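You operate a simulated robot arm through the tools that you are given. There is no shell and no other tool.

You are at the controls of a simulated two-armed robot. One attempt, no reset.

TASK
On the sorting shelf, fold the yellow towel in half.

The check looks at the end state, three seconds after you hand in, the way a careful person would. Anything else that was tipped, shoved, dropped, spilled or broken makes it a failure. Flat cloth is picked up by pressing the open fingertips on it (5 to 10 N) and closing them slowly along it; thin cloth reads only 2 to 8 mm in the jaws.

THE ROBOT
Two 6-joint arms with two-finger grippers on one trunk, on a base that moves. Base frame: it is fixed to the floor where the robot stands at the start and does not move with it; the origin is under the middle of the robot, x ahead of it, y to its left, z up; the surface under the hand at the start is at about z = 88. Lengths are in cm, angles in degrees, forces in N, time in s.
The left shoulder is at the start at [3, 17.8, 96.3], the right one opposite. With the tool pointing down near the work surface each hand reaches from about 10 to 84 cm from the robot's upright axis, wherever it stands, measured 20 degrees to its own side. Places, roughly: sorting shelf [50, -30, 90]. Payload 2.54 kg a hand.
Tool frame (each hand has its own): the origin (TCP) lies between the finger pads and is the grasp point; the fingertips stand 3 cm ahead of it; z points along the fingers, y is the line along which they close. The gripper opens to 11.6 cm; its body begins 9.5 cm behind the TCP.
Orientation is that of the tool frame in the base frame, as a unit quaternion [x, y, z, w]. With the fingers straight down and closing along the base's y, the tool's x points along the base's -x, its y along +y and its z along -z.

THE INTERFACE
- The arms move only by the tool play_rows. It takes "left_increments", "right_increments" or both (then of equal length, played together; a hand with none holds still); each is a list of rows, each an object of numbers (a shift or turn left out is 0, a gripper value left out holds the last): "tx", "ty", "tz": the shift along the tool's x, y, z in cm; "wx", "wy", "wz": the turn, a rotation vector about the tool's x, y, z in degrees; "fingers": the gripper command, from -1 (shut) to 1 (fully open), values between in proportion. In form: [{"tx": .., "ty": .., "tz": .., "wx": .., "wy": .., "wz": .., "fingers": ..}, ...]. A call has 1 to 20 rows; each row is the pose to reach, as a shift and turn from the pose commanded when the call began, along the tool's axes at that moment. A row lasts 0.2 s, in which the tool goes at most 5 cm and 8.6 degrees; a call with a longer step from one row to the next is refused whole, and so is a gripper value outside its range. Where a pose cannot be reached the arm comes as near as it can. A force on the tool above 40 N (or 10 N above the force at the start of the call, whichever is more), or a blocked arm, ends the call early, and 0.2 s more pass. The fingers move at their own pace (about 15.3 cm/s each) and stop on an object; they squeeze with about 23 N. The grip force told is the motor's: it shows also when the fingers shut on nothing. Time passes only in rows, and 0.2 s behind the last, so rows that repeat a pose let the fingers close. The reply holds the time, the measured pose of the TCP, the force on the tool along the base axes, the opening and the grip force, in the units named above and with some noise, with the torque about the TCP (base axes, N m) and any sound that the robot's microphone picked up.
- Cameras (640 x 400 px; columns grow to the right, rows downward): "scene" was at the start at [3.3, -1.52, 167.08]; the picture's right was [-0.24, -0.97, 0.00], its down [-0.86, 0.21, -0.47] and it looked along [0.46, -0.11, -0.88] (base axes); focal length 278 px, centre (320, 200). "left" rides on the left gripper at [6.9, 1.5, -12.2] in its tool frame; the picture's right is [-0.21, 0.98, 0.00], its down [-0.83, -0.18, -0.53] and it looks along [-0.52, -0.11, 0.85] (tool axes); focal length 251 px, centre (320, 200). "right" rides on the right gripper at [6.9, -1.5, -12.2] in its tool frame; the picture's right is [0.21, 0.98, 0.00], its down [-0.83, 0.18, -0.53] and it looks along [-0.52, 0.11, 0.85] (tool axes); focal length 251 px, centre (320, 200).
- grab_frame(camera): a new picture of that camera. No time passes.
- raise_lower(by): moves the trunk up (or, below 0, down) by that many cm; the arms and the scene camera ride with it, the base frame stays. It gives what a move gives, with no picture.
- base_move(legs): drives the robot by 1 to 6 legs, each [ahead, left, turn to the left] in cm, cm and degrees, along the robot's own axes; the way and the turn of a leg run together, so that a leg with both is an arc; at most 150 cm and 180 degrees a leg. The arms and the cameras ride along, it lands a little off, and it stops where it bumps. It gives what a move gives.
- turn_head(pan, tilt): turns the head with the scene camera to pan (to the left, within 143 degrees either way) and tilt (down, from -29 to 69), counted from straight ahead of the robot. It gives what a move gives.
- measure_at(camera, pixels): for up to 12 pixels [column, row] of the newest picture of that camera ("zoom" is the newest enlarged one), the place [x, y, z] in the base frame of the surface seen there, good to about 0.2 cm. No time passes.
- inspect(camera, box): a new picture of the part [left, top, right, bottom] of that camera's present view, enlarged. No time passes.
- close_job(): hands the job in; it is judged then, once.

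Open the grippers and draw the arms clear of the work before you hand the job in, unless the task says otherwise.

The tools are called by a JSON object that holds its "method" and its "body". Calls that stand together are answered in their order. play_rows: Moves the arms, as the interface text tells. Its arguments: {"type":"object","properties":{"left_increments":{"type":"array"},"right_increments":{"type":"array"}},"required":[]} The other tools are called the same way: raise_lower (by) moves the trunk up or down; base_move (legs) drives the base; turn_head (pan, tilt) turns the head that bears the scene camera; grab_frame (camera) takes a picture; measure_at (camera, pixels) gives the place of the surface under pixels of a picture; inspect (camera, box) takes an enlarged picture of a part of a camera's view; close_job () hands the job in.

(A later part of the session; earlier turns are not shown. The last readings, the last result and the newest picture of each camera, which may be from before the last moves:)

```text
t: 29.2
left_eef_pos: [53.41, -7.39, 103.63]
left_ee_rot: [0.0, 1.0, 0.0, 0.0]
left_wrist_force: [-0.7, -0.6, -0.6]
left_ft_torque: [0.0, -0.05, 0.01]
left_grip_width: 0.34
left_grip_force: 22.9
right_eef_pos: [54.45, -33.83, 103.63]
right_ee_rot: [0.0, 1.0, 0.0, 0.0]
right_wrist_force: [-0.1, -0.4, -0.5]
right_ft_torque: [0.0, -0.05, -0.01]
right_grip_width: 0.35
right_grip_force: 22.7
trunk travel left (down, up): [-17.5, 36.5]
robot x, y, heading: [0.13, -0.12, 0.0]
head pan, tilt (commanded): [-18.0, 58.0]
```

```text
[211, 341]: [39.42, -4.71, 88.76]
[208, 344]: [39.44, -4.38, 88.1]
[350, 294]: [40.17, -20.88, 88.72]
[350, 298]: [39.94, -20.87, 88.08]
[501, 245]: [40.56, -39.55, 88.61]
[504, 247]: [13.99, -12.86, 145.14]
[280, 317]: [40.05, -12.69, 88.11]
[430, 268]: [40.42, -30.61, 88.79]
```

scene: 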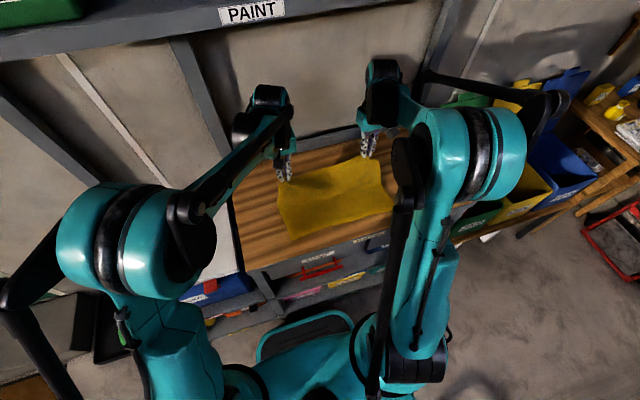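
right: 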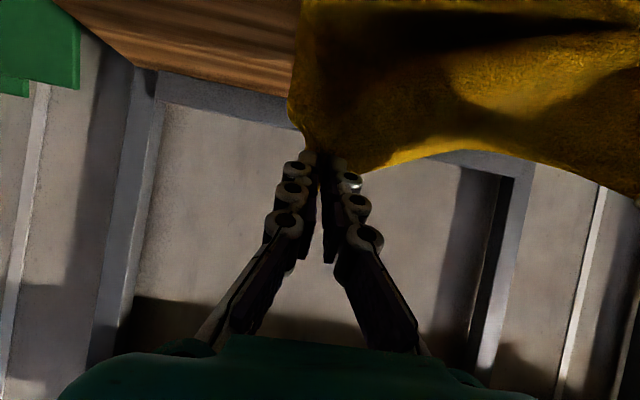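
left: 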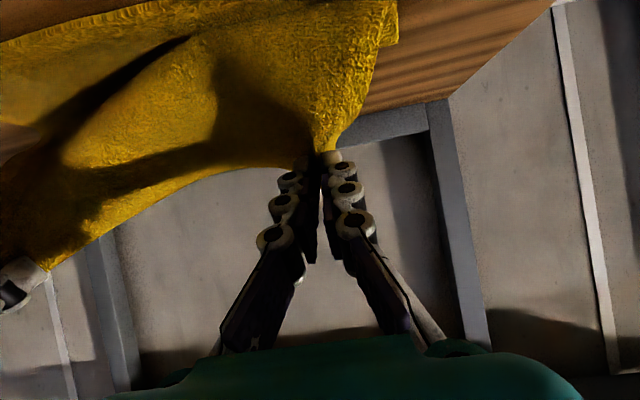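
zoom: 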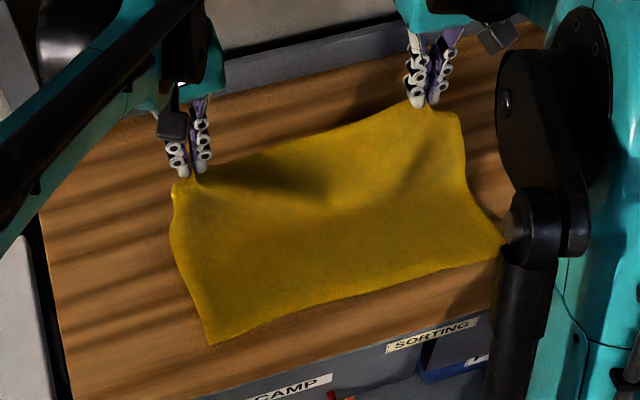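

The towel has shifted only slightly (D≈[39.3,-4.4], C≈[40.5,-39.7]). Now I drive straight back 14 cm, which itself carries the held edge over toward the near side.

{"method": "base_move", "body": {"legs": [[-14, 0, 0]]}}

{"method": "grab_frame", "body": {"camera": "scene"}}

{"method": "inspect", "body": {"camera": "scene", "box": [220, 80, 440, 220]}}

```text
t: 30.5
left_eef_pos: [39.41, -7.39, 103.61]
left_ee_rot: [0.0, 1.0, 0.0, 0.001]
left_wrist_force: [-0.8, -0.2, 0.2]
left_ft_torque: [-0.01, -0.07, -0.05]
left_grip_width: 0.36
left_grip_force: 23.2
right_eef_pos: [40.48, -33.87, 103.58]
right_ee_rot: [0.0, 1.0, 0.0, 0.0]
right_wrist_force: [0.9, 0.0, 1.2]
right_ft_torque: [0.01, -0.09, -0.01]
right_grip_width: 0.39
right_grip_force: 23.4
trunk travel left (down, up): [-17.5, 36.5]
robot x, y, heading: [-14.08, 0.38, -0.2]
head pan, tilt (commanded): [-18.0, 58.0]
```

```text
taken
```

scene: 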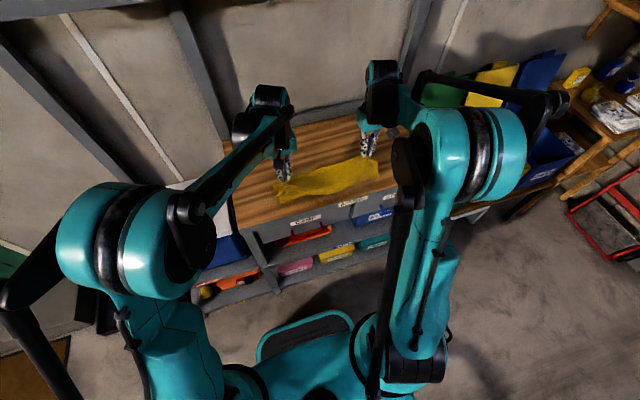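

```text
2.86 times, centred on (330, 150) of scene
```

zoom: 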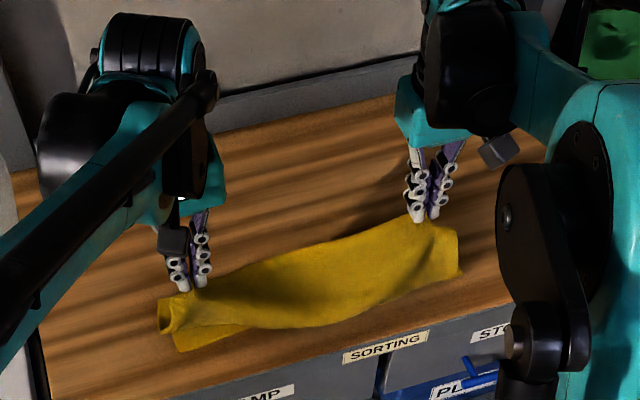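

The robot is now at x≈-14 and the towel's far edge is above the near edge, but the loop is slack, so I move the hands forward again to about x=50 to lay the lower layer flat before following the arc down.

{"method": "play_rows", "body": {"left_increments": [{"tx": -1.8, "ty": -0.2, "tz": 0.1}, {"tx": -3.6, "ty": -0.4, "tz": 0.2}, {"tx": -5.4, "ty": -0.6, "tz": 0.3}, {"tx": -7.2, "ty": -0.8, "tz": 0.4}, {"tx": -9.0, "ty": -1.0, "tz": 0.4}, {"tx": -10.9, "ty": -1.1, "tz": 0.4}, {"tx": -10.9, "ty": -1.1, "tz": 0.4}], "right_increments": [{"tx": -1.8, "ty": -0.1, "tz": 0.1}, {"tx": -3.6, "ty": -0.2, "tz": 0.2}, {"tx": -5.4, "ty": -0.3, "tz": 0.3}, {"tx": -7.2, "ty": -0.4, "tz": 0.4}, {"tx": -9.0, "ty": -0.5, "tz": 0.4}, {"tx": -10.7, "ty": -0.6, "tz": 0.4}, {"tx": -10.7, "ty": -0.6, "tz": 0.4}]}}

{"method": "grab_frame", "body": {"camera": "scene"}}

{"method": "inspect", "body": {"camera": "scene", "box": [220, 80, 440, 220]}}

```text
t: 32.1
left_eef_pos: [50.28, -8.45, 103.1]
left_ee_rot: [0.001, 1.0, 0.0, -0.001]
left_wrist_force: [0.0, -0.3, -0.3]
left_ft_torque: [0.02, 0.0, 0.01]
left_grip_width: 0.37
left_grip_force: 22.9
right_eef_pos: [51.35, -34.36, 103.17]
right_ee_rot: [0.0, 1.0, 0.0, -0.001]
right_wrist_force: [-0.1, -0.6, 0.4]
right_ft_torque: [-0.02, -0.01, 0.0]
right_grip_width: 0.37
right_grip_force: 23.2
trunk travel left (down, up): [-17.5, 36.5]
robot x, y, heading: [-14.11, -0.03, 0.0]
head pan, tilt (commanded): [-18.0, 58.0]
```

```text
taken
```

scene: 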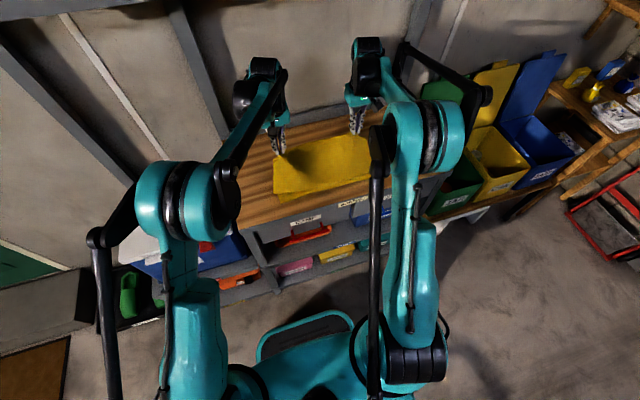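

```text
2.86 times, centred on (330, 150) of scene
```

zoom: 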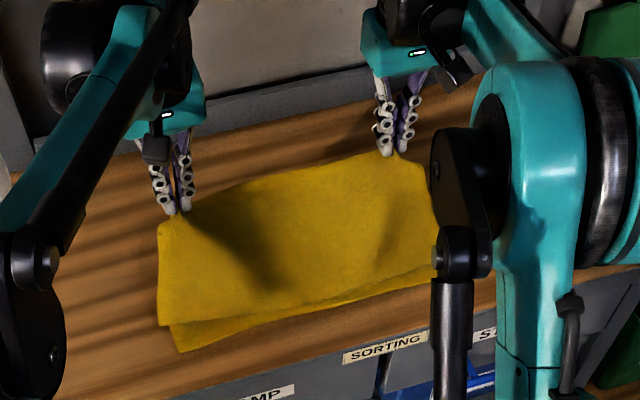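

The view now shows a possible extra pleat near the near edge (crease from (160,325) to (430,268), lower layer peeking out at (180,345)). I measure the surface to understand the shape.

{"method": "measure_at", "body": {"camera": "zoom", "pixels": [[170, 240], [165, 280], [165, 318], [185, 345], [250, 200], [255, 240], [260, 280], [265, 305], [270, 318], [400, 200], [405, 240], [410, 272]]}}

{"method": "grab_frame", "body": {"camera": "left"}}

{"method": "grab_frame", "body": {"camera": "right"}}

```text
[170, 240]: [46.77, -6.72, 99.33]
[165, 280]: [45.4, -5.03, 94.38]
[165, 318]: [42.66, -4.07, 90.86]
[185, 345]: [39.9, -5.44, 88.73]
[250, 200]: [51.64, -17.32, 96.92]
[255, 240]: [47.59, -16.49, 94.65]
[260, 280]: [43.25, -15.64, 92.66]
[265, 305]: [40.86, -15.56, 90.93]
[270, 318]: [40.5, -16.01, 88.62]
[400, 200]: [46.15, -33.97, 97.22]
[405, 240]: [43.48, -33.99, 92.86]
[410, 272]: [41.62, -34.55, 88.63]
```

```text
taken
```

left: 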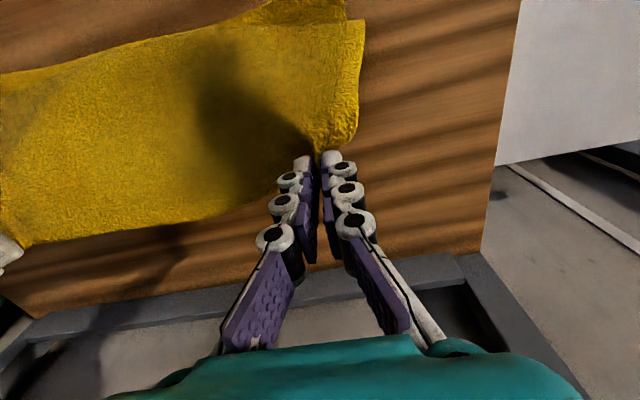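

```text
taken
```

right: 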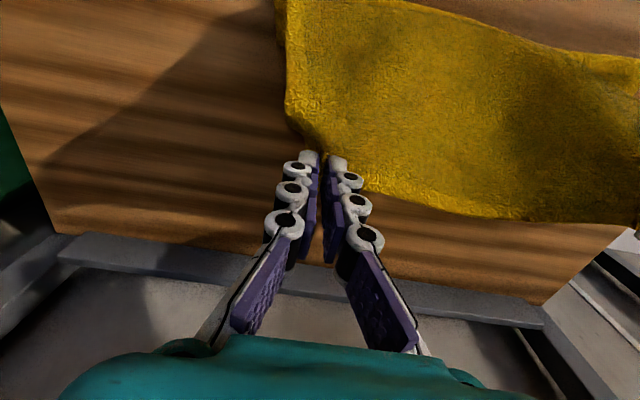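

The cloth has flopped into a Z: hands → crease at about x=41, z=90.5 → back under. I pull it out again by moving the hands forward and up (to about x=56, z=106.5), which draws the slack straight.

{"method": "play_rows", "body": {"left_increments": [{"tx": -0.8, "tz": -1.0}, {"tx": -1.8, "tz": -2.0}, {"tx": -3.0, "tz": -2.8}, {"tx": -4.3, "tz": -3.2}, {"tx": -5.6, "tz": -3.4}, {"tx": -5.6, "tz": -3.4}], "right_increments": [{"tx": -0.8, "tz": -1.0}, {"tx": -1.8, "tz": -2.0}, {"tx": -3.0, "tz": -2.8}, {"tx": -4.3, "tz": -3.2}, {"tx": -5.6, "tz": -3.4}, {"tx": -5.6, "tz": -3.4}]}}

{"method": "grab_frame", "body": {"camera": "scene"}}

{"method": "inspect", "body": {"camera": "scene", "box": [220, 80, 440, 220]}}

```text
t: 33.5
left_eef_pos: [55.92, -8.63, 106.55]
left_ee_rot: [0.0, 1.0, -0.001, 0.001]
left_wrist_force: [-1.5, -0.6, -0.3]
left_ft_torque: [-0.04, -0.05, 0.03]
left_grip_width: 0.36
left_grip_force: 23.0
right_eef_pos: [56.86, -34.45, 106.52]
right_ee_rot: [-0.001, 1.0, 0.0, 0.0]
right_wrist_force: [-0.6, 1.1, 0.0]
right_ft_torque: [-0.06, -0.01, 0.01]
right_grip_width: 0.36
right_grip_force: 23.0
trunk travel left (down, up): [-17.5, 36.5]
robot x, y, heading: [-13.9, -0.08, 0.2]
head pan, tilt (commanded): [-18.0, 58.0]
```

```text
taken
```

scene: 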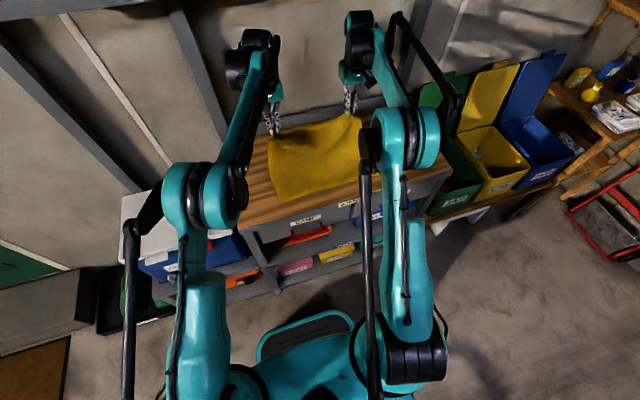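

```text
2.86 times, centred on (330, 150) of scene
```

zoom: 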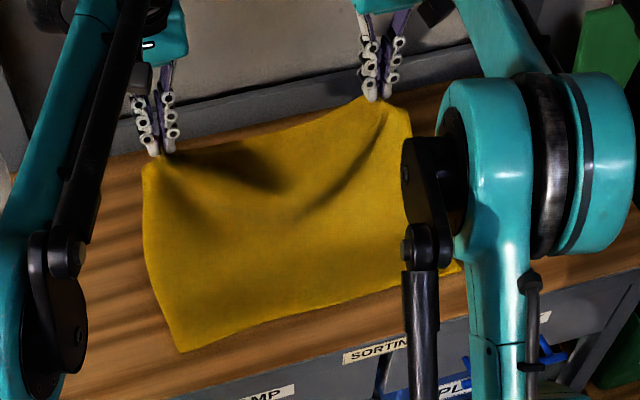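

{"method": "measure_at", "body": {"camera": "zoom", "pixels": [[180, 348], [177, 351], [300, 308], [300, 313], [160, 220], [165, 280], [260, 200], [265, 240], [270, 280], [275, 305], [390, 200], [395, 240]]}}

```text
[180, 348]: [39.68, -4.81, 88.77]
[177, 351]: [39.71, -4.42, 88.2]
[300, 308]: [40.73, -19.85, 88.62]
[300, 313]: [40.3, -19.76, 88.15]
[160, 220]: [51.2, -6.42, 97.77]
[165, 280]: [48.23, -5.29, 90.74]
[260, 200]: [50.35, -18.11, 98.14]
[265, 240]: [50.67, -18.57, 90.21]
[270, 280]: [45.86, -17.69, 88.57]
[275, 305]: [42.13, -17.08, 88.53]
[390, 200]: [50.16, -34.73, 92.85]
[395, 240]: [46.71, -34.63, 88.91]
```

The pleat is gone: the towel lies flat from the near edge (D≈[39.6,-4.6]) to about x=49 and then rises to the hands. I now follow a lower arc over the fold line, pitching to 40°.

{"method": "play_rows", "body": {"left_increments": [{"tx": 1.1, "tz": 1.5}, {"tx": 2.17, "tz": 2.95}, {"tx": 3.36, "tz": 3.25, "ty": -0.04, "wy": -3.5}, {"tx": 4.55, "tz": 3.55, "ty": -0.08, "wy": -7}, {"tx": 5.67, "tz": 4.04, "ty": -0.12, "wy": -11}, {"tx": 6.78, "tz": 4.53, "ty": -0.16, "wy": -15}, {"tx": 7.81, "tz": 5.1, "ty": -0.2, "wy": -19}, {"tx": 8.84, "tz": 5.66, "ty": -0.24, "wy": -23}, {"tx": 9.83, "tz": 6.31, "ty": -0.28, "wy": -27}, {"tx": 10.81, "tz": 6.96, "ty": -0.32, "wy": -31.5}, {"tx": 11.75, "tz": 7.7, "ty": -0.36, "wy": -36}, {"tx": 12.68, "tz": 8.45, "ty": -0.4, "wy": -40}, {"tx": 12.68, "tz": 8.45, "ty": -0.4, "wy": -40}], "right_increments": [{"tx": 1.1, "tz": 1.5}, {"tx": 2.17, "tz": 2.95}, {"tx": 3.36, "tz": 3.25, "ty": -0.04, "wy": -3.5}, {"tx": 4.55, "tz": 3.55, "ty": -0.08, "wy": -7}, {"tx": 5.67, "tz": 4.04, "ty": -0.12, "wy": -11}, {"tx": 6.78, "tz": 4.53, "ty": -0.16, "wy": -15}, {"tx": 7.81, "tz": 5.1, "ty": -0.2, "wy": -19}, {"tx": 8.84, "tz": 5.66, "ty": -0.24, "wy": -23}, {"tx": 9.83, "tz": 6.31, "ty": -0.28, "wy": -27}, {"tx": 10.81, "tz": 6.96, "ty": -0.32, "wy": -31.5}, {"tx": 11.75, "tz": 7.7, "ty": -0.36, "wy": -36}, {"tx": 12.68, "tz": 8.45, "ty": -0.4, "wy": -40}, {"tx": 12.68, "tz": 8.45, "ty": -0.4, "wy": -40}]}}

{"method": "grab_frame", "body": {"camera": "scene"}}

{"method": "inspect", "body": {"camera": "scene", "box": [220, 80, 440, 220]}}

{"method": "grab_frame", "body": {"camera": "left"}}

{"method": "grab_frame", "body": {"camera": "right"}}

```text
t: 36.3
left_eef_pos: [43.33, -8.87, 98.02]
left_ee_rot: [0.0, 0.94, 0.0, 0.342]
left_wrist_force: [0.1, -0.1, -0.1]
left_ft_torque: [-0.01, 0.02, 0.0]
left_grip_width: 0.38
left_grip_force: 22.9
right_eef_pos: [44.32, -34.8, 97.99]
right_ee_rot: [0.0, 0.94, 0.0, 0.342]
right_wrist_force: [-0.6, -0.4, -0.7]
right_ft_torque: [0.02, 0.0, 0.0]
right_grip_width: 0.38
right_grip_force: 23.2
trunk travel left (down, up): [-17.5, 36.5]
robot x, y, heading: [-14.03, 0.15, -0.0]
head pan, tilt (commanded): [-18.0, 58.0]
```

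```text
taken
```

scene: 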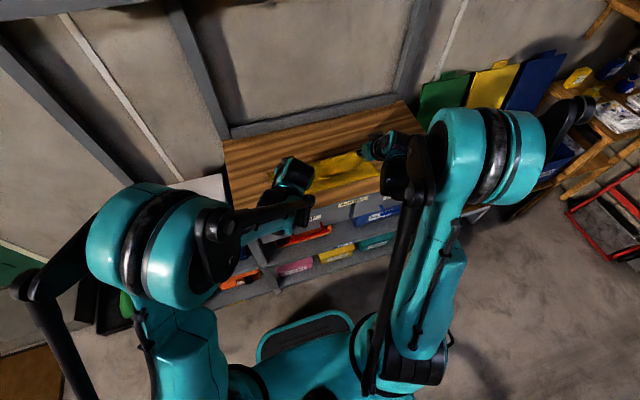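

```text
2.86 times, centred on (330, 150) of scene
```

zoom: 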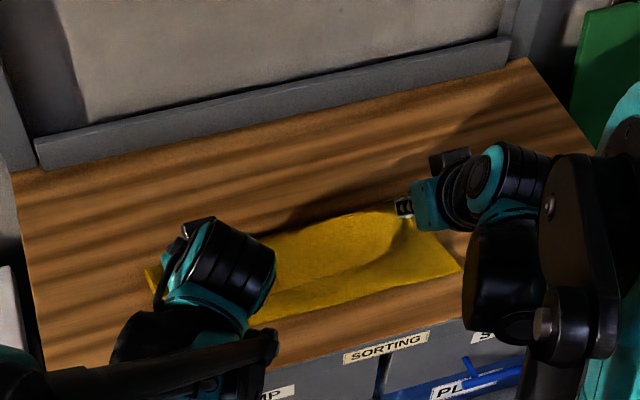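

```text
taken
```

left: 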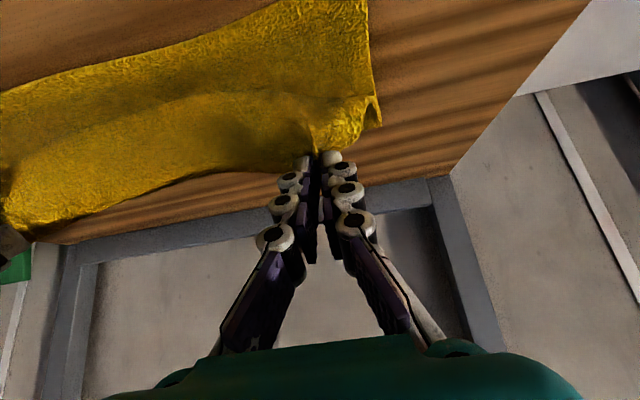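

```text
taken
```

right: 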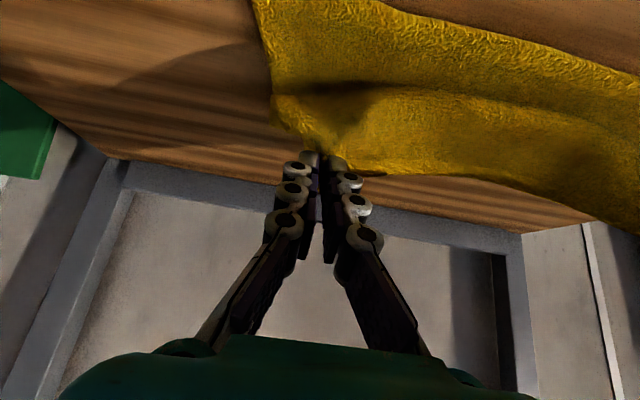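

The fold is forming properly now: the lower layer is flat and the upper edge is coming over. I continue a half step (pitch to 49°, lower by about 2.5 cm) and watch for the reach flag.

{"method": "play_rows", "body": {"left_increments": [{"tx": 1.0, "tz": 0.25, "ty": -0.1, "wy": -3}, {"tx": 2.0, "tz": 0.5, "ty": -0.15, "wy": -6}, {"tx": 3.0, "tz": 0.75, "ty": -0.2, "wy": -9}], "right_increments": [{"tx": 1.0, "tz": 0.23, "ty": -0.1, "wy": -3}, {"tx": 2.0, "tz": 0.46, "ty": -0.15, "wy": -6}, {"tx": 3.07, "tz": 0.69, "ty": -0.2, "wy": -9}]}}

```text
t: 37.1
left_eef_pos: [41.51, -9.22, 95.55]
left_ee_rot: [0.001, 0.91, -0.001, 0.415]
left_wrist_force: [0.8, 0.4, -0.9]
left_ft_torque: [0.01, -0.05, 0.02]
left_grip_width: 0.34
left_grip_force: 22.8
right_eef_pos: [42.36, -35.14, 95.49]
right_ee_rot: [0.001, 0.91, 0.0, 0.415]
right_wrist_force: [-0.4, -0.4, 0.9]
right_ft_torque: [0.05, 0.01, 0.0]
right_grip_width: 0.37
right_grip_force: 22.7
trunk travel left (down, up): [-17.5, 36.5]
robot x, y, heading: [-13.95, -0.02, 0.4]
head pan, tilt (commanded): [-18.0, 58.0]
```

No reach flag at 49°. I go on down to about 2 cm above the towel with pitch 55°.

{"method": "play_rows", "body": {"left_increments": [{"tx": 0.87, "tz": 0.27, "ty": -0.05, "wy": -1.5}, {"tx": 1.74, "tz": 0.54, "ty": -0.1, "wy": -3}, {"tx": 2.61, "tz": 0.8, "ty": -0.15, "wy": -4.5}, {"tx": 3.48, "tz": 1.07, "ty": -0.2, "wy": -6}, {"tx": 3.48, "tz": 1.07, "ty": -0.2, "wy": -6}], "right_increments": [{"tx": 0.87, "tz": 0.25, "wy": -1.5}, {"tx": 1.74, "tz": 0.5, "wy": -3}, {"tx": 2.6, "tz": 0.75, "wy": -4.5}, {"tx": 3.47, "tz": 1.0, "wy": -6}, {"tx": 3.47, "tz": 1.0, "wy": -6}]}}

{"method": "grab_frame", "body": {"camera": "left"}}

{"method": "grab_frame", "body": {"camera": "right"}}

{"method": "grab_frame", "body": {"camera": "scene"}}

{"method": "inspect", "body": {"camera": "scene", "box": [220, 80, 440, 220]}}

```text
t: 38.3
left_eef_pos: [40.27, -9.57, 92.72]
left_ee_rot: [0.0, 0.887, 0.0, 0.461]
left_wrist_force: [-1.0, -1.0, 0.4]
left_ft_torque: [0.0, -0.01, 0.02]
left_grip_width: 0.35
left_grip_force: 22.6
left hand out of reach, approached as far as the arm can: row 4, 5
right_eef_pos: [42.76, -36.03, 95.34]
right_ee_rot: [0.0, 0.887, 0.0, 0.462]
right_wrist_force: [0.6, -0.1, 0.6]
right_ft_torque: [0.03, 0.01, 0.01]
right_grip_width: 0.37
right_grip_force: 23.0
right hand out of reach, approached as far as the arm can: row 2, 3, 4, 5
trunk travel left (down, up): [-17.5, 36.5]
robot x, y, heading: [-14.09, 0.12, -0.2]
head pan, tilt (commanded): [-18.0, 58.0]
```

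```text
taken
```

left: 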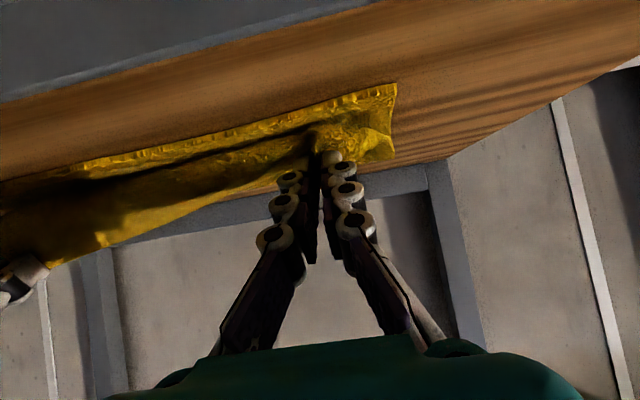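

```text
taken
```

right: 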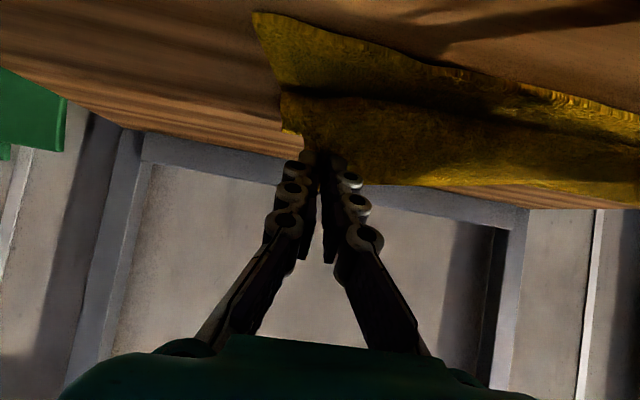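

```text
taken
```

scene: 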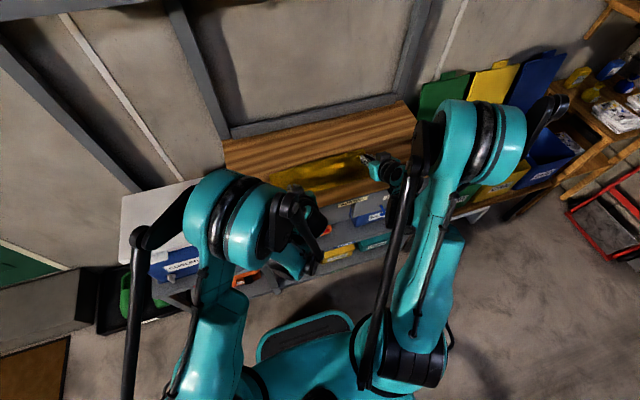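

```text
2.86 times, centred on (330, 150) of scene
```

zoom: 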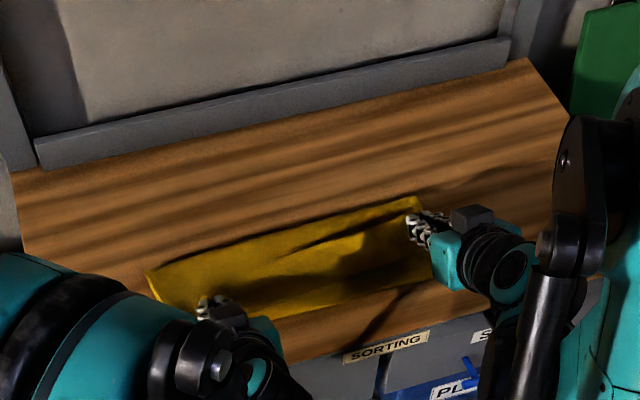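

The pitch of 55° is just at the wrist's limit: left tip is at about (42.7, z 91), right stopped higher with its tip at about (45.2, z 93.6). Lowering the trunk brings the hands down without changing the arm pose, so I lower it 1.5 cm first.

{"method": "raise_lower", "body": {"by": -1.5}}

```text
t: 39.0
left_eef_pos: [40.25, -9.58, 91.17]
left_ee_rot: [0.0, 0.887, 0.0, 0.461]
left_wrist_force: [0.7, -0.8, 9.0]
left_ft_torque: [0.04, -0.12, -0.06]
left_grip_width: 0.33
left_grip_force: 22.7
right_eef_pos: [42.74, -35.97, 93.89]
right_ee_rot: [0.0, 0.887, -0.001, 0.461]
right_wrist_force: [-0.5, -0.5, 0.5]
right_ft_torque: [0.01, -0.02, -0.02]
right_grip_width: 0.38
right_grip_force: 23.0
trunk travel left (down, up): [-16.0, 38.0]
robot x, y, heading: [-14.0, 0.03, -0.2]
head pan, tilt (commanded): [-18.0, 58.0]
```

Left touches at 9 N, with its tip at x≈42.7, so it is where it should land; the right is still 2.7 cm higher. I raise the left by 3.5 cm and the right by 0.8 cm, so that a further trunk drop brings both down together.

{"method": "play_rows", "body": {"left_increments": [{"tx": -0.96, "tz": -0.67}, {"tx": -1.92, "tz": -1.34}, {"tx": -2.87, "tz": -2.0}, {"tx": -2.87, "tz": -2.0}], "right_increments": [{"tx": -0.22, "tz": -0.15}, {"tx": -0.44, "tz": -0.3}, {"tx": -0.66, "tz": -0.46}, {"tx": -0.66, "tz": -0.46}]}}

{"method": "raise_lower", "body": {"by": -2.5}}

```text
t: 40.0
left_eef_pos: [40.42, -9.61, 94.66]
left_ee_rot: [0.0, 0.887, 0.0, 0.461]
left_wrist_force: [-0.1, -0.5, 0.3]
left_ft_torque: [0.0, 0.01, -0.01]
left_grip_width: 0.36
left_grip_force: 22.7
right_eef_pos: [42.76, -36.05, 94.6]
right_ee_rot: [0.0, 0.888, 0.001, 0.461]
right_wrist_force: [-0.3, -0.2, 0.5]
right_ft_torque: [0.03, -0.01, 0.02]
right_grip_width: 0.34
right_grip_force: 23.3
trunk travel left (down, up): [-16.0, 38.0]
robot x, y, heading: [-14.02, -0.29, -0.1]
head pan, tilt (commanded): [-18.0, 58.0]
```

```text
t: 40.7
left_eef_pos: [40.33, -9.58, 92.08]
left_ee_rot: [0.0, 0.888, 0.0, 0.461]
left_wrist_force: [0.0, 0.3, 0.2]
left_ft_torque: [-0.04, 0.0, -0.01]
left_grip_width: 0.34
left_grip_force: 22.7
right_eef_pos: [42.82, -36.06, 92.2]
right_ee_rot: [0.0, 0.887, 0.0, 0.461]
right_wrist_force: [-0.2, 0.3, 0.5]
right_ft_torque: [0.03, -0.06, -0.02]
right_grip_width: 0.37
right_grip_force: 23.4
trunk travel left (down, up): [-13.5, 40.5]
robot x, y, heading: [-13.98, 0.48, 0.0]
head pan, tilt (commanded): [-18.0, 58.0]
```

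Both hands are now level at z≈92.1–92.2. The right hand is 1.9 cm too far forward, so I move it back toward x≈40.9 (and y to -35.3) while rising 1.5 cm.

{"method": "play_rows", "body": {"right_increments": [{"tx": -0.05, "tz": -0.8, "ty": 0.27}, {"tx": -0.1, "tz": -1.6, "ty": 0.54}, {"tx": -0.14, "tz": -2.42, "ty": 0.8}, {"tx": -0.14, "tz": -2.42, "ty": 0.8}]}}

{"method": "grab_frame", "body": {"camera": "left"}}

{"method": "grab_frame", "body": {"camera": "right"}}

{"method": "inspect", "body": {"camera": "scene", "box": [220, 80, 440, 220]}}

```text
t: 41.7
left_eef_pos: [40.42, -9.71, 92.23]
left_ee_rot: [-0.001, 0.887, 0.001, 0.461]
left_wrist_force: [0.4, -0.5, -0.8]
left_ft_torque: [0.02, 0.04, 0.0]
left_grip_width: 0.36
left_grip_force: 22.7
right_eef_pos: [40.9, -35.31, 93.56]
right_ee_rot: [0.0, 0.888, 0.001, 0.46]
right_wrist_force: [0.0, 0.5, 0.6]
right_ft_torque: [0.04, 0.04, 0.0]
right_grip_width: 0.37
right_grip_force: 22.7
trunk travel left (down, up): [-13.5, 40.5]
robot x, y, heading: [-13.8, -0.11, 0.1]
head pan, tilt (commanded): [-18.0, 58.0]
```

```text
taken
```

left: 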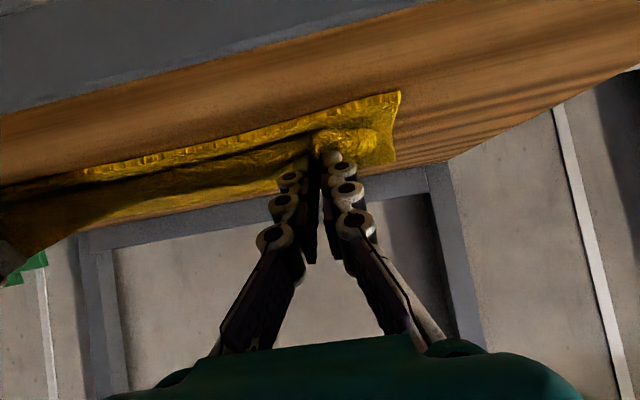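

```text
taken
```

right: 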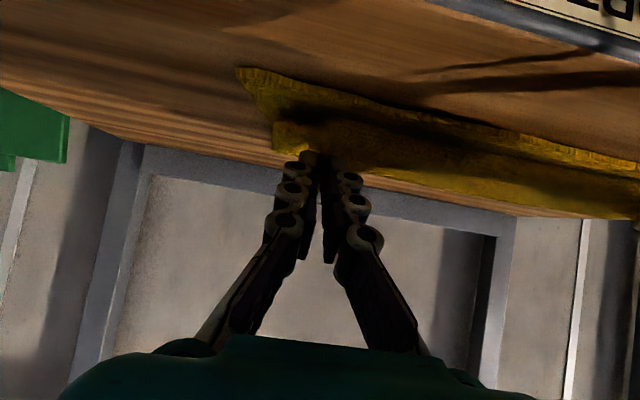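

```text
2.86 times, centred on (330, 150) of scene
```

zoom: 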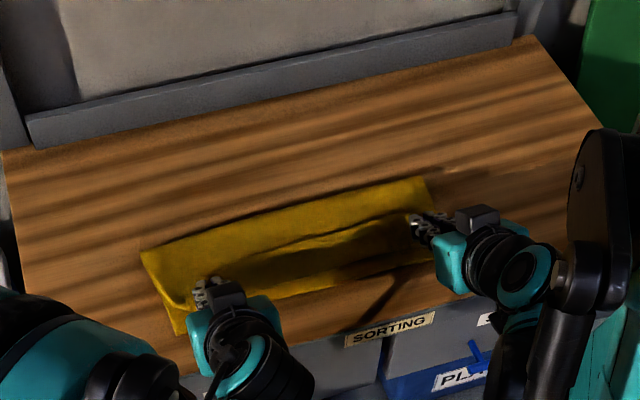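

No reach flag. I measure the fold line (142,252)–(425,180), the near edge (178,333), and the held edge to see how well the layers line up.

{"method": "measure_at", "body": {"camera": "zoom", "pixels": [[146, 254], [230, 226], [330, 200], [422, 180], [178, 330], [300, 292], [330, 285], [400, 266], [260, 255], [270, 275], [330, 240], [350, 260]]}}

{"method": "inspect", "body": {"camera": "scene", "box": [260, 130, 380, 210]}}

```text
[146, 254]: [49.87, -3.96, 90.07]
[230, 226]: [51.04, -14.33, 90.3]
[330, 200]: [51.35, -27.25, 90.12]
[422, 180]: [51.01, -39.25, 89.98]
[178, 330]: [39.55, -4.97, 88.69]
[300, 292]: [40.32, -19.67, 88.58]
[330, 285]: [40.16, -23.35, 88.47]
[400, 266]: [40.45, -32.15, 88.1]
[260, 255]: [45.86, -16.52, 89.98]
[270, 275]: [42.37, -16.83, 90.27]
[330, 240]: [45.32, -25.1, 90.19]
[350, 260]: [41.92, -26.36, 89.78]
```

```text
5.00 times, centred on (320, 170) of scene
```

zoom: 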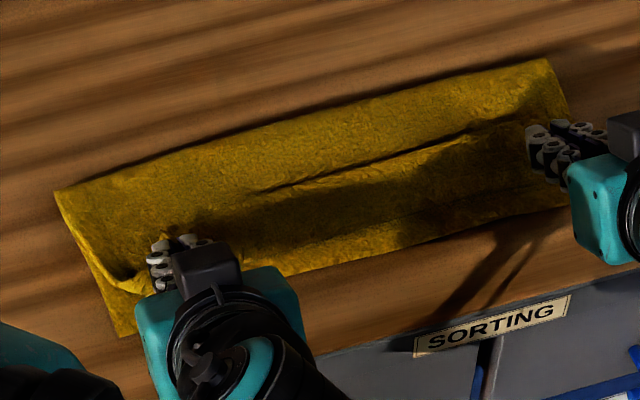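

The fold line sits at x≈51–52 instead of ~53.5 and the top layer has slack with a wrinkle, so it's worth laying it again along a lower diagonal path. I carry both hands back up and forward (tips to about x=57.5, z=101, pitch 10°) to pull the lower layer flat.

{"method": "play_rows", "body": {"left_increments": [{"tx": -1.49, "tz": 0.16, "wy": 3.3}, {"tx": -2.99, "tz": 0.32, "wy": 6.7}, {"tx": -4.48, "tz": 0.48, "wy": 10}, {"tx": -6.03, "tz": 0.77, "wy": 13}, {"tx": -7.57, "tz": 1.06, "wy": 16}, {"tx": -9.12, "tz": 1.34, "wy": 19}, {"tx": -10.66, "tz": 1.63, "wy": 22}, {"tx": -12.09, "tz": 2.02, "wy": 25}, {"tx": -13.51, "tz": 2.41, "wy": 28}, {"tx": -14.94, "tz": 2.8, "wy": 31}, {"tx": -16.36, "tz": 3.19, "wy": 34}, {"tx": -17.27, "tz": 4.4, "wy": 37.7}, {"tx": -18.19, "tz": 5.62, "wy": 41.3}, {"tx": -19.1, "tz": 6.83, "wy": 45}, {"tx": -19.1, "tz": 6.83, "wy": 45}], "right_increments": [{"tx": -1.21, "tz": 0.53, "wy": 3.3}, {"tx": -2.42, "tz": 1.06, "wy": 6.7}, {"tx": -3.63, "tz": 1.59, "wy": 10}, {"tx": -5.18, "tz": 1.88, "wy": 13}, {"tx": -6.72, "tz": 2.17, "wy": 16}, {"tx": -8.27, "tz": 2.45, "wy": 19}, {"tx": -9.81, "tz": 2.74, "wy": 22}, {"tx": -11.24, "tz": 3.13, "wy": 25}, {"tx": -12.67, "tz": 3.52, "wy": 28}, {"tx": -14.09, "tz": 3.9, "wy": 31}, {"tx": -15.52, "tz": 4.29, "wy": 34}, {"tx": -16.43, "tz": 5.51, "wy": 37.7}, {"tx": -17.35, "tz": 6.72, "wy": 41.3}, {"tx": -18.26, "tz": 7.94, "wy": 45}, {"tx": -18.26, "tz": 7.94, "wy": 45}]}}

{"method": "grab_frame", "body": {"camera": "scene"}}

{"method": "inspect", "body": {"camera": "scene", "box": [220, 80, 440, 220]}}

```text
t: 44.9
left_eef_pos: [56.76, -9.65, 103.95]
left_ee_rot: [0.0, 0.996, 0.0, 0.086]
left_wrist_force: [-0.5, -0.3, -0.3]
left_ft_torque: [-0.02, -0.01, -0.03]
left_grip_width: 0.34
left_grip_force: 23.2
right_eef_pos: [57.63, -35.32, 104.08]
right_ee_rot: [-0.001, 0.996, 0.0, 0.086]
right_wrist_force: [-0.9, 0.9, -1.0]
right_ft_torque: [-0.01, -0.02, 0.02]
right_grip_width: 0.4
right_grip_force: 22.8
trunk travel left (down, up): [-13.5, 40.5]
robot x, y, heading: [-13.75, 0.04, -0.1]
head pan, tilt (commanded): [-18.0, 58.0]
```

```text
taken
```

scene: 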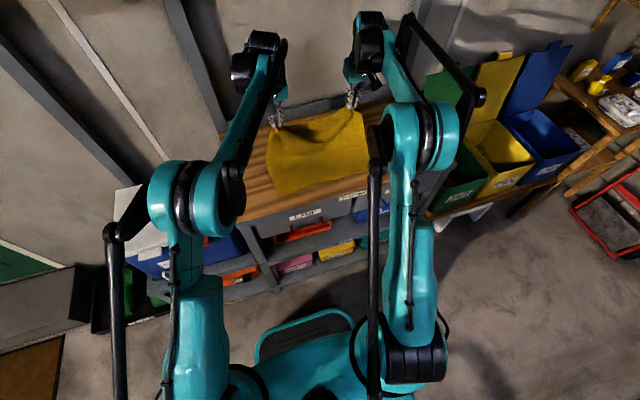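

```text
2.86 times, centred on (330, 150) of scene
```

zoom: 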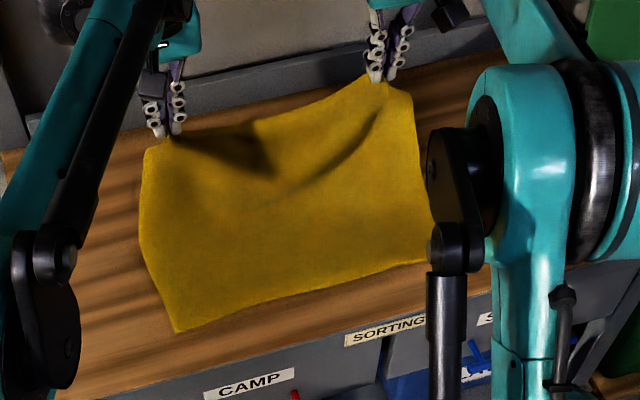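

The lower layer is flat again with the towel held at both corners. I lower the trunk 3 cm for wrist margin (hands stay well above the towel) and re-measure the near edge.

{"method": "raise_lower", "body": {"by": -3}}

{"method": "inspect", "body": {"camera": "scene", "box": [220, 80, 440, 220]}}

```text
t: 45.6
left_eef_pos: [56.81, -9.64, 100.93]
left_ee_rot: [0.0, 0.996, 0.0, 0.087]
left_wrist_force: [-0.7, 0.9, 0.6]
left_ft_torque: [-0.01, -0.02, -0.03]
left_grip_width: 0.33
left_grip_force: 23.2
right_eef_pos: [57.82, -35.28, 100.98]
right_ee_rot: [-0.001, 0.996, 0.0, 0.087]
right_wrist_force: [-0.8, 0.6, -0.7]
right_ft_torque: [-0.01, 0.0, -0.02]
right_grip_width: 0.36
right_grip_force: 22.7
trunk travel left (down, up): [-10.5, 43.5]
robot x, y, heading: [-13.82, 0.12, -0.3]
head pan, tilt (commanded): [-18.0, 58.0]
```

```text
2.86 times, centred on (330, 150) of scene
```

zoom: 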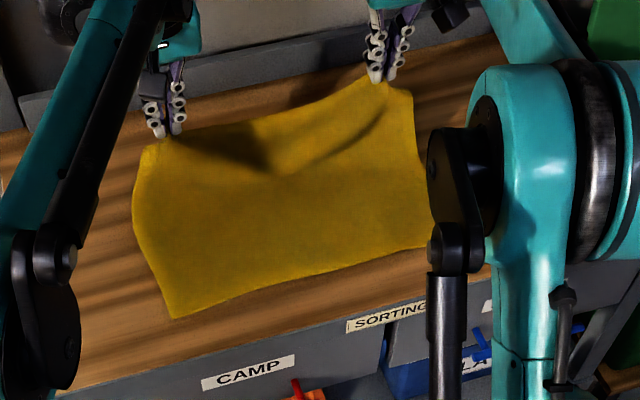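

The towel still hangs cleanly; I measure the near edge and the lift-off line on this zoom.

{"method": "measure_at", "body": {"camera": "zoom", "pixels": [[174, 315], [171, 318], [300, 281], [300, 286], [424, 245], [136, 220], [145, 180], [270, 200], [270, 230], [400, 180], [405, 210], [330, 150]]}}

```text
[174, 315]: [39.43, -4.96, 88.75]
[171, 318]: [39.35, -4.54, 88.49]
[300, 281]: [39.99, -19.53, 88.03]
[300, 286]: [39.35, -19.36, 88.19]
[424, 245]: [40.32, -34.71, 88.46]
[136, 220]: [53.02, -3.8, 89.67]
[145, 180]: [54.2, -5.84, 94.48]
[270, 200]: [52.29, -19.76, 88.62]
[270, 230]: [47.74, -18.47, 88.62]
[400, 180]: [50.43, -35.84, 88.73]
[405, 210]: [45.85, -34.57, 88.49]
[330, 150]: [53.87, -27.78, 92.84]
```

The lower layer is flat up to x≈52–53 and the near edge is at x≈39.4–40.5. I now lay the top layer along a diagonal path, ending with tips about 2.4 cm above the towel at pitch 49°.

{"method": "play_rows", "body": {"left_increments": [{"tx": 1.09, "tz": -0.69, "wy": -1.7}, {"tx": 2.19, "tz": -1.38, "wy": -3.3}, {"tx": 3.28, "tz": -2.07, "wy": -5}, {"tx": 4.82, "tz": -1.52, "wy": -8.5}, {"tx": 6.36, "tz": -0.97, "wy": -12}, {"tx": 7.65, "tz": -0.25, "wy": -15}, {"tx": 8.94, "tz": 0.48, "wy": -18}, {"tx": 10.23, "tz": 1.2, "wy": -21}, {"tx": 11.5, "tz": 1.95, "wy": -24}, {"tx": 12.78, "tz": 2.69, "wy": -27}, {"tx": 14.05, "tz": 3.44, "wy": -30}, {"tx": 15.11, "tz": 3.97, "wy": -33, "ty": 0.1}, {"tx": 16.16, "tz": 4.51, "wy": -36, "ty": 0.15}, {"tx": 17.22, "tz": 5.04, "wy": -39, "ty": 0.15}, {"tx": 17.22, "tz": 5.04, "wy": -39, "ty": 0.15}], "right_increments": [{"tx": 1.09, "tz": -0.69, "wy": -1.7}, {"tx": 2.19, "tz": -1.38, "wy": -3.3}, {"tx": 3.28, "tz": -2.07, "wy": -5}, {"tx": 4.82, "tz": -1.52, "wy": -8.5}, {"tx": 6.36, "tz": -0.97, "wy": -12}, {"tx": 7.65, "tz": -0.25, "wy": -15}, {"tx": 8.94, "tz": 0.48, "wy": -18}, {"tx": 10.23, "tz": 1.2, "wy": -21}, {"tx": 11.5, "tz": 1.95, "wy": -24}, {"tx": 12.78, "tz": 2.69, "wy": -27}, {"tx": 14.05, "tz": 3.44, "wy": -30}, {"tx": 15.11, "tz": 3.97, "wy": -33}, {"tx": 16.16, "tz": 4.51, "wy": -36}, {"tx": 17.22, "tz": 5.04, "wy": -39}, {"tx": 17.22, "tz": 5.04, "wy": -39}]}}

{"method": "grab_frame", "body": {"camera": "left"}}

{"method": "grab_frame", "body": {"camera": "right"}}

{"method": "inspect", "body": {"camera": "scene", "box": [240, 100, 400, 200]}}

```text
t: 48.8
left_eef_pos: [40.74, -9.42, 92.98]
left_ee_rot: [0.0, 0.91, 0.0, 0.414]
left_wrist_force: [0.3, 1.1, -0.2]
left_ft_torque: [-0.02, 0.0, -0.03]
left_grip_width: 0.33
left_grip_force: 22.8
right_eef_pos: [41.8, -35.26, 93.11]
right_ee_rot: [0.0, 0.91, 0.0, 0.414]
right_wrist_force: [0.1, 0.7, 0.3]
right_ft_torque: [0.03, 0.01, 0.0]
right_grip_width: 0.36
right_grip_force: 22.7
trunk travel left (down, up): [-10.5, 43.5]
robot x, y, heading: [-14.34, -0.05, 0.0]
head pan, tilt (commanded): [-18.0, 58.0]
```

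```text
taken
```

left: 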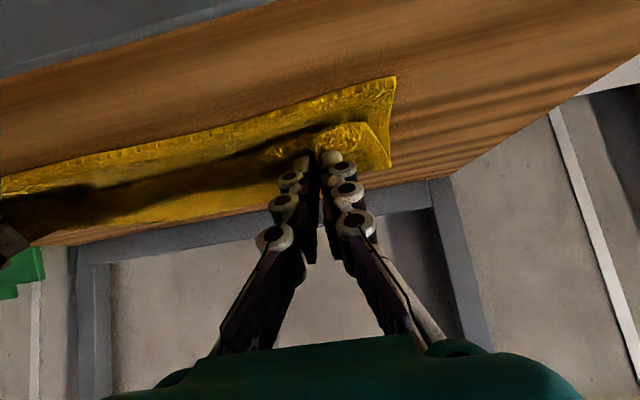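

```text
taken
```

right: 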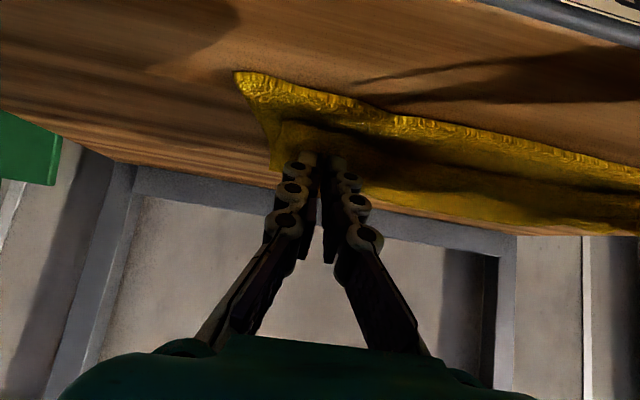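

```text
4.00 times, centred on (320, 150) of scene
```

zoom: 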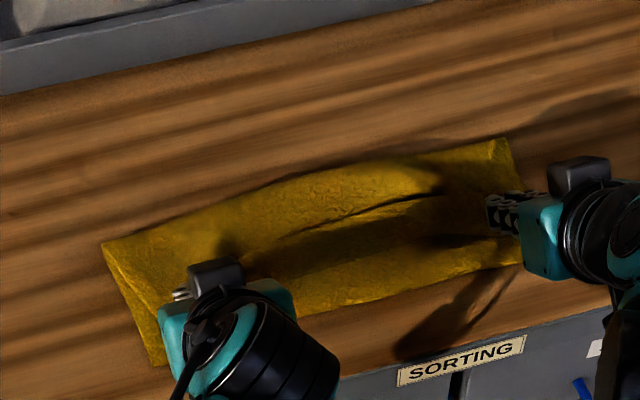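

I check which part of the picture is the top layer: I measure points above and below the arc-shaped line from (190,290) over (330,225) to (440,197), and along the fold.

{"method": "measure_at", "body": {"camera": "zoom", "pixels": [[300, 205], [300, 225], [300, 245], [300, 265], [300, 290], [400, 180], [400, 205], [400, 225], [400, 250], [340, 172], [110, 245], [495, 142]]}}

{"method": "inspect", "body": {"camera": "scene", "box": [280, 125, 380, 190]}}

```text
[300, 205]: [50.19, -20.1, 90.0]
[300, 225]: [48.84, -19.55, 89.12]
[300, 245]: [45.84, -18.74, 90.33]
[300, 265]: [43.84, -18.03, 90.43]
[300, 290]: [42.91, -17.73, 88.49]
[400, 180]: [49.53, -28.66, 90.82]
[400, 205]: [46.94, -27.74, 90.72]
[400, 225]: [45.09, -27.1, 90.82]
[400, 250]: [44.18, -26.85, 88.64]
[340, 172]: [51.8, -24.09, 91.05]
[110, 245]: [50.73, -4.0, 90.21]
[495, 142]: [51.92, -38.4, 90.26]
```

```text
6.15 times, centred on (330, 158) of scene
```

zoom: 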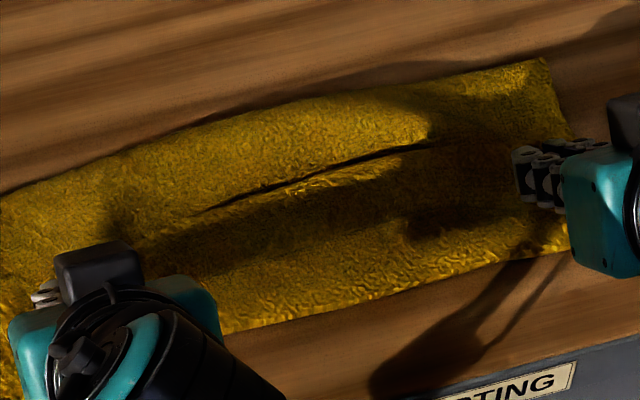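

The free edge hangs at x≈43.5–44.8 in the middle (near edge x≈40), and the dark line is a pleat of slack in the top layer. I pull both hands gently 2.5 cm toward the robot to draw the pleat out.

{"method": "play_rows", "body": {"left_increments": [{"tx": 0.41, "tz": -0.47}, {"tx": 0.82, "tz": -0.94}, {"tx": 1.23, "tz": -1.42}, {"tx": 1.64, "tz": -1.89}, {"tx": 1.64, "tz": -1.89}], "right_increments": [{"tx": 0.41, "tz": -0.47}, {"tx": 0.82, "tz": -0.94}, {"tx": 1.23, "tz": -1.42}, {"tx": 1.64, "tz": -1.89}, {"tx": 1.64, "tz": -1.89}]}}

{"method": "inspect", "body": {"camera": "scene", "box": [240, 100, 400, 200]}}

```text
t: 50.0
left_eef_pos: [38.15, -9.57, 92.97]
left_ee_rot: [-0.001, 0.91, 0.001, 0.414]
left_wrist_force: [-0.3, 1.2, 0.4]
left_ft_torque: [-0.01, -0.03, -0.01]
left_grip_width: 0.37
left_grip_force: 22.9
right_eef_pos: [39.11, -35.35, 93.08]
right_ee_rot: [0.0, 0.911, 0.0, 0.412]
right_wrist_force: [0.5, -0.2, -0.7]
right_ft_torque: [0.02, 0.0, 0.01]
right_grip_width: 0.38
right_grip_force: 23.4
trunk travel left (down, up): [-10.5, 43.5]
robot x, y, heading: [-14.21, 0.17, -0.1]
head pan, tilt (commanded): [-18.0, 58.0]
```

```text
4.00 times, centred on (320, 150) of scene
```

zoom: 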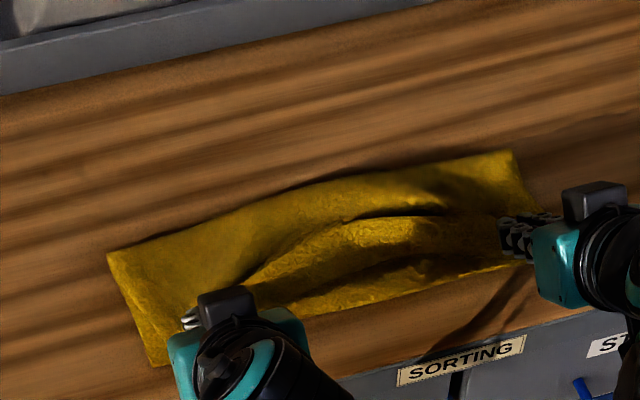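

The pleat is now a hump in the middle near the held edge. I measure its profile.

{"method": "measure_at", "body": {"camera": "zoom", "pixels": [[330, 190], [330, 205], [330, 220], [330, 235], [330, 250], [330, 265], [330, 280], [330, 295], [420, 200], [420, 225], [420, 250], [420, 270]]}}

{"method": "grab_frame", "body": {"camera": "left"}}

{"method": "grab_frame", "body": {"camera": "right"}}

```text
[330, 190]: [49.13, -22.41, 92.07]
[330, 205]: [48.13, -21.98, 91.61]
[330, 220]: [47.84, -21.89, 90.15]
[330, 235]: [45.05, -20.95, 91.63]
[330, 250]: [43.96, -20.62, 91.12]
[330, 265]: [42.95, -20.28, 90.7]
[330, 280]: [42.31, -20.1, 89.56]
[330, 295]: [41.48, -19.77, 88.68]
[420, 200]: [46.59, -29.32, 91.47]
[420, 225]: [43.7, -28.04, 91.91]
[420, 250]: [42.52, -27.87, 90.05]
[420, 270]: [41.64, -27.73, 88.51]
```

```text
taken
```

left: 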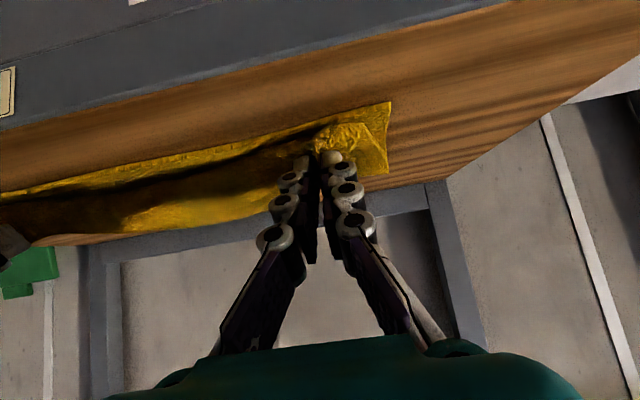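

```text
taken
```

right: 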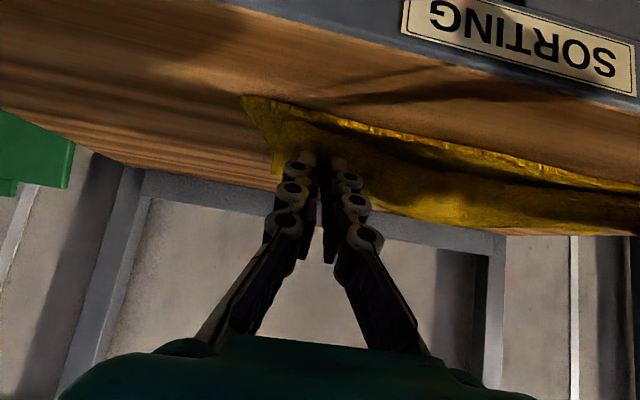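

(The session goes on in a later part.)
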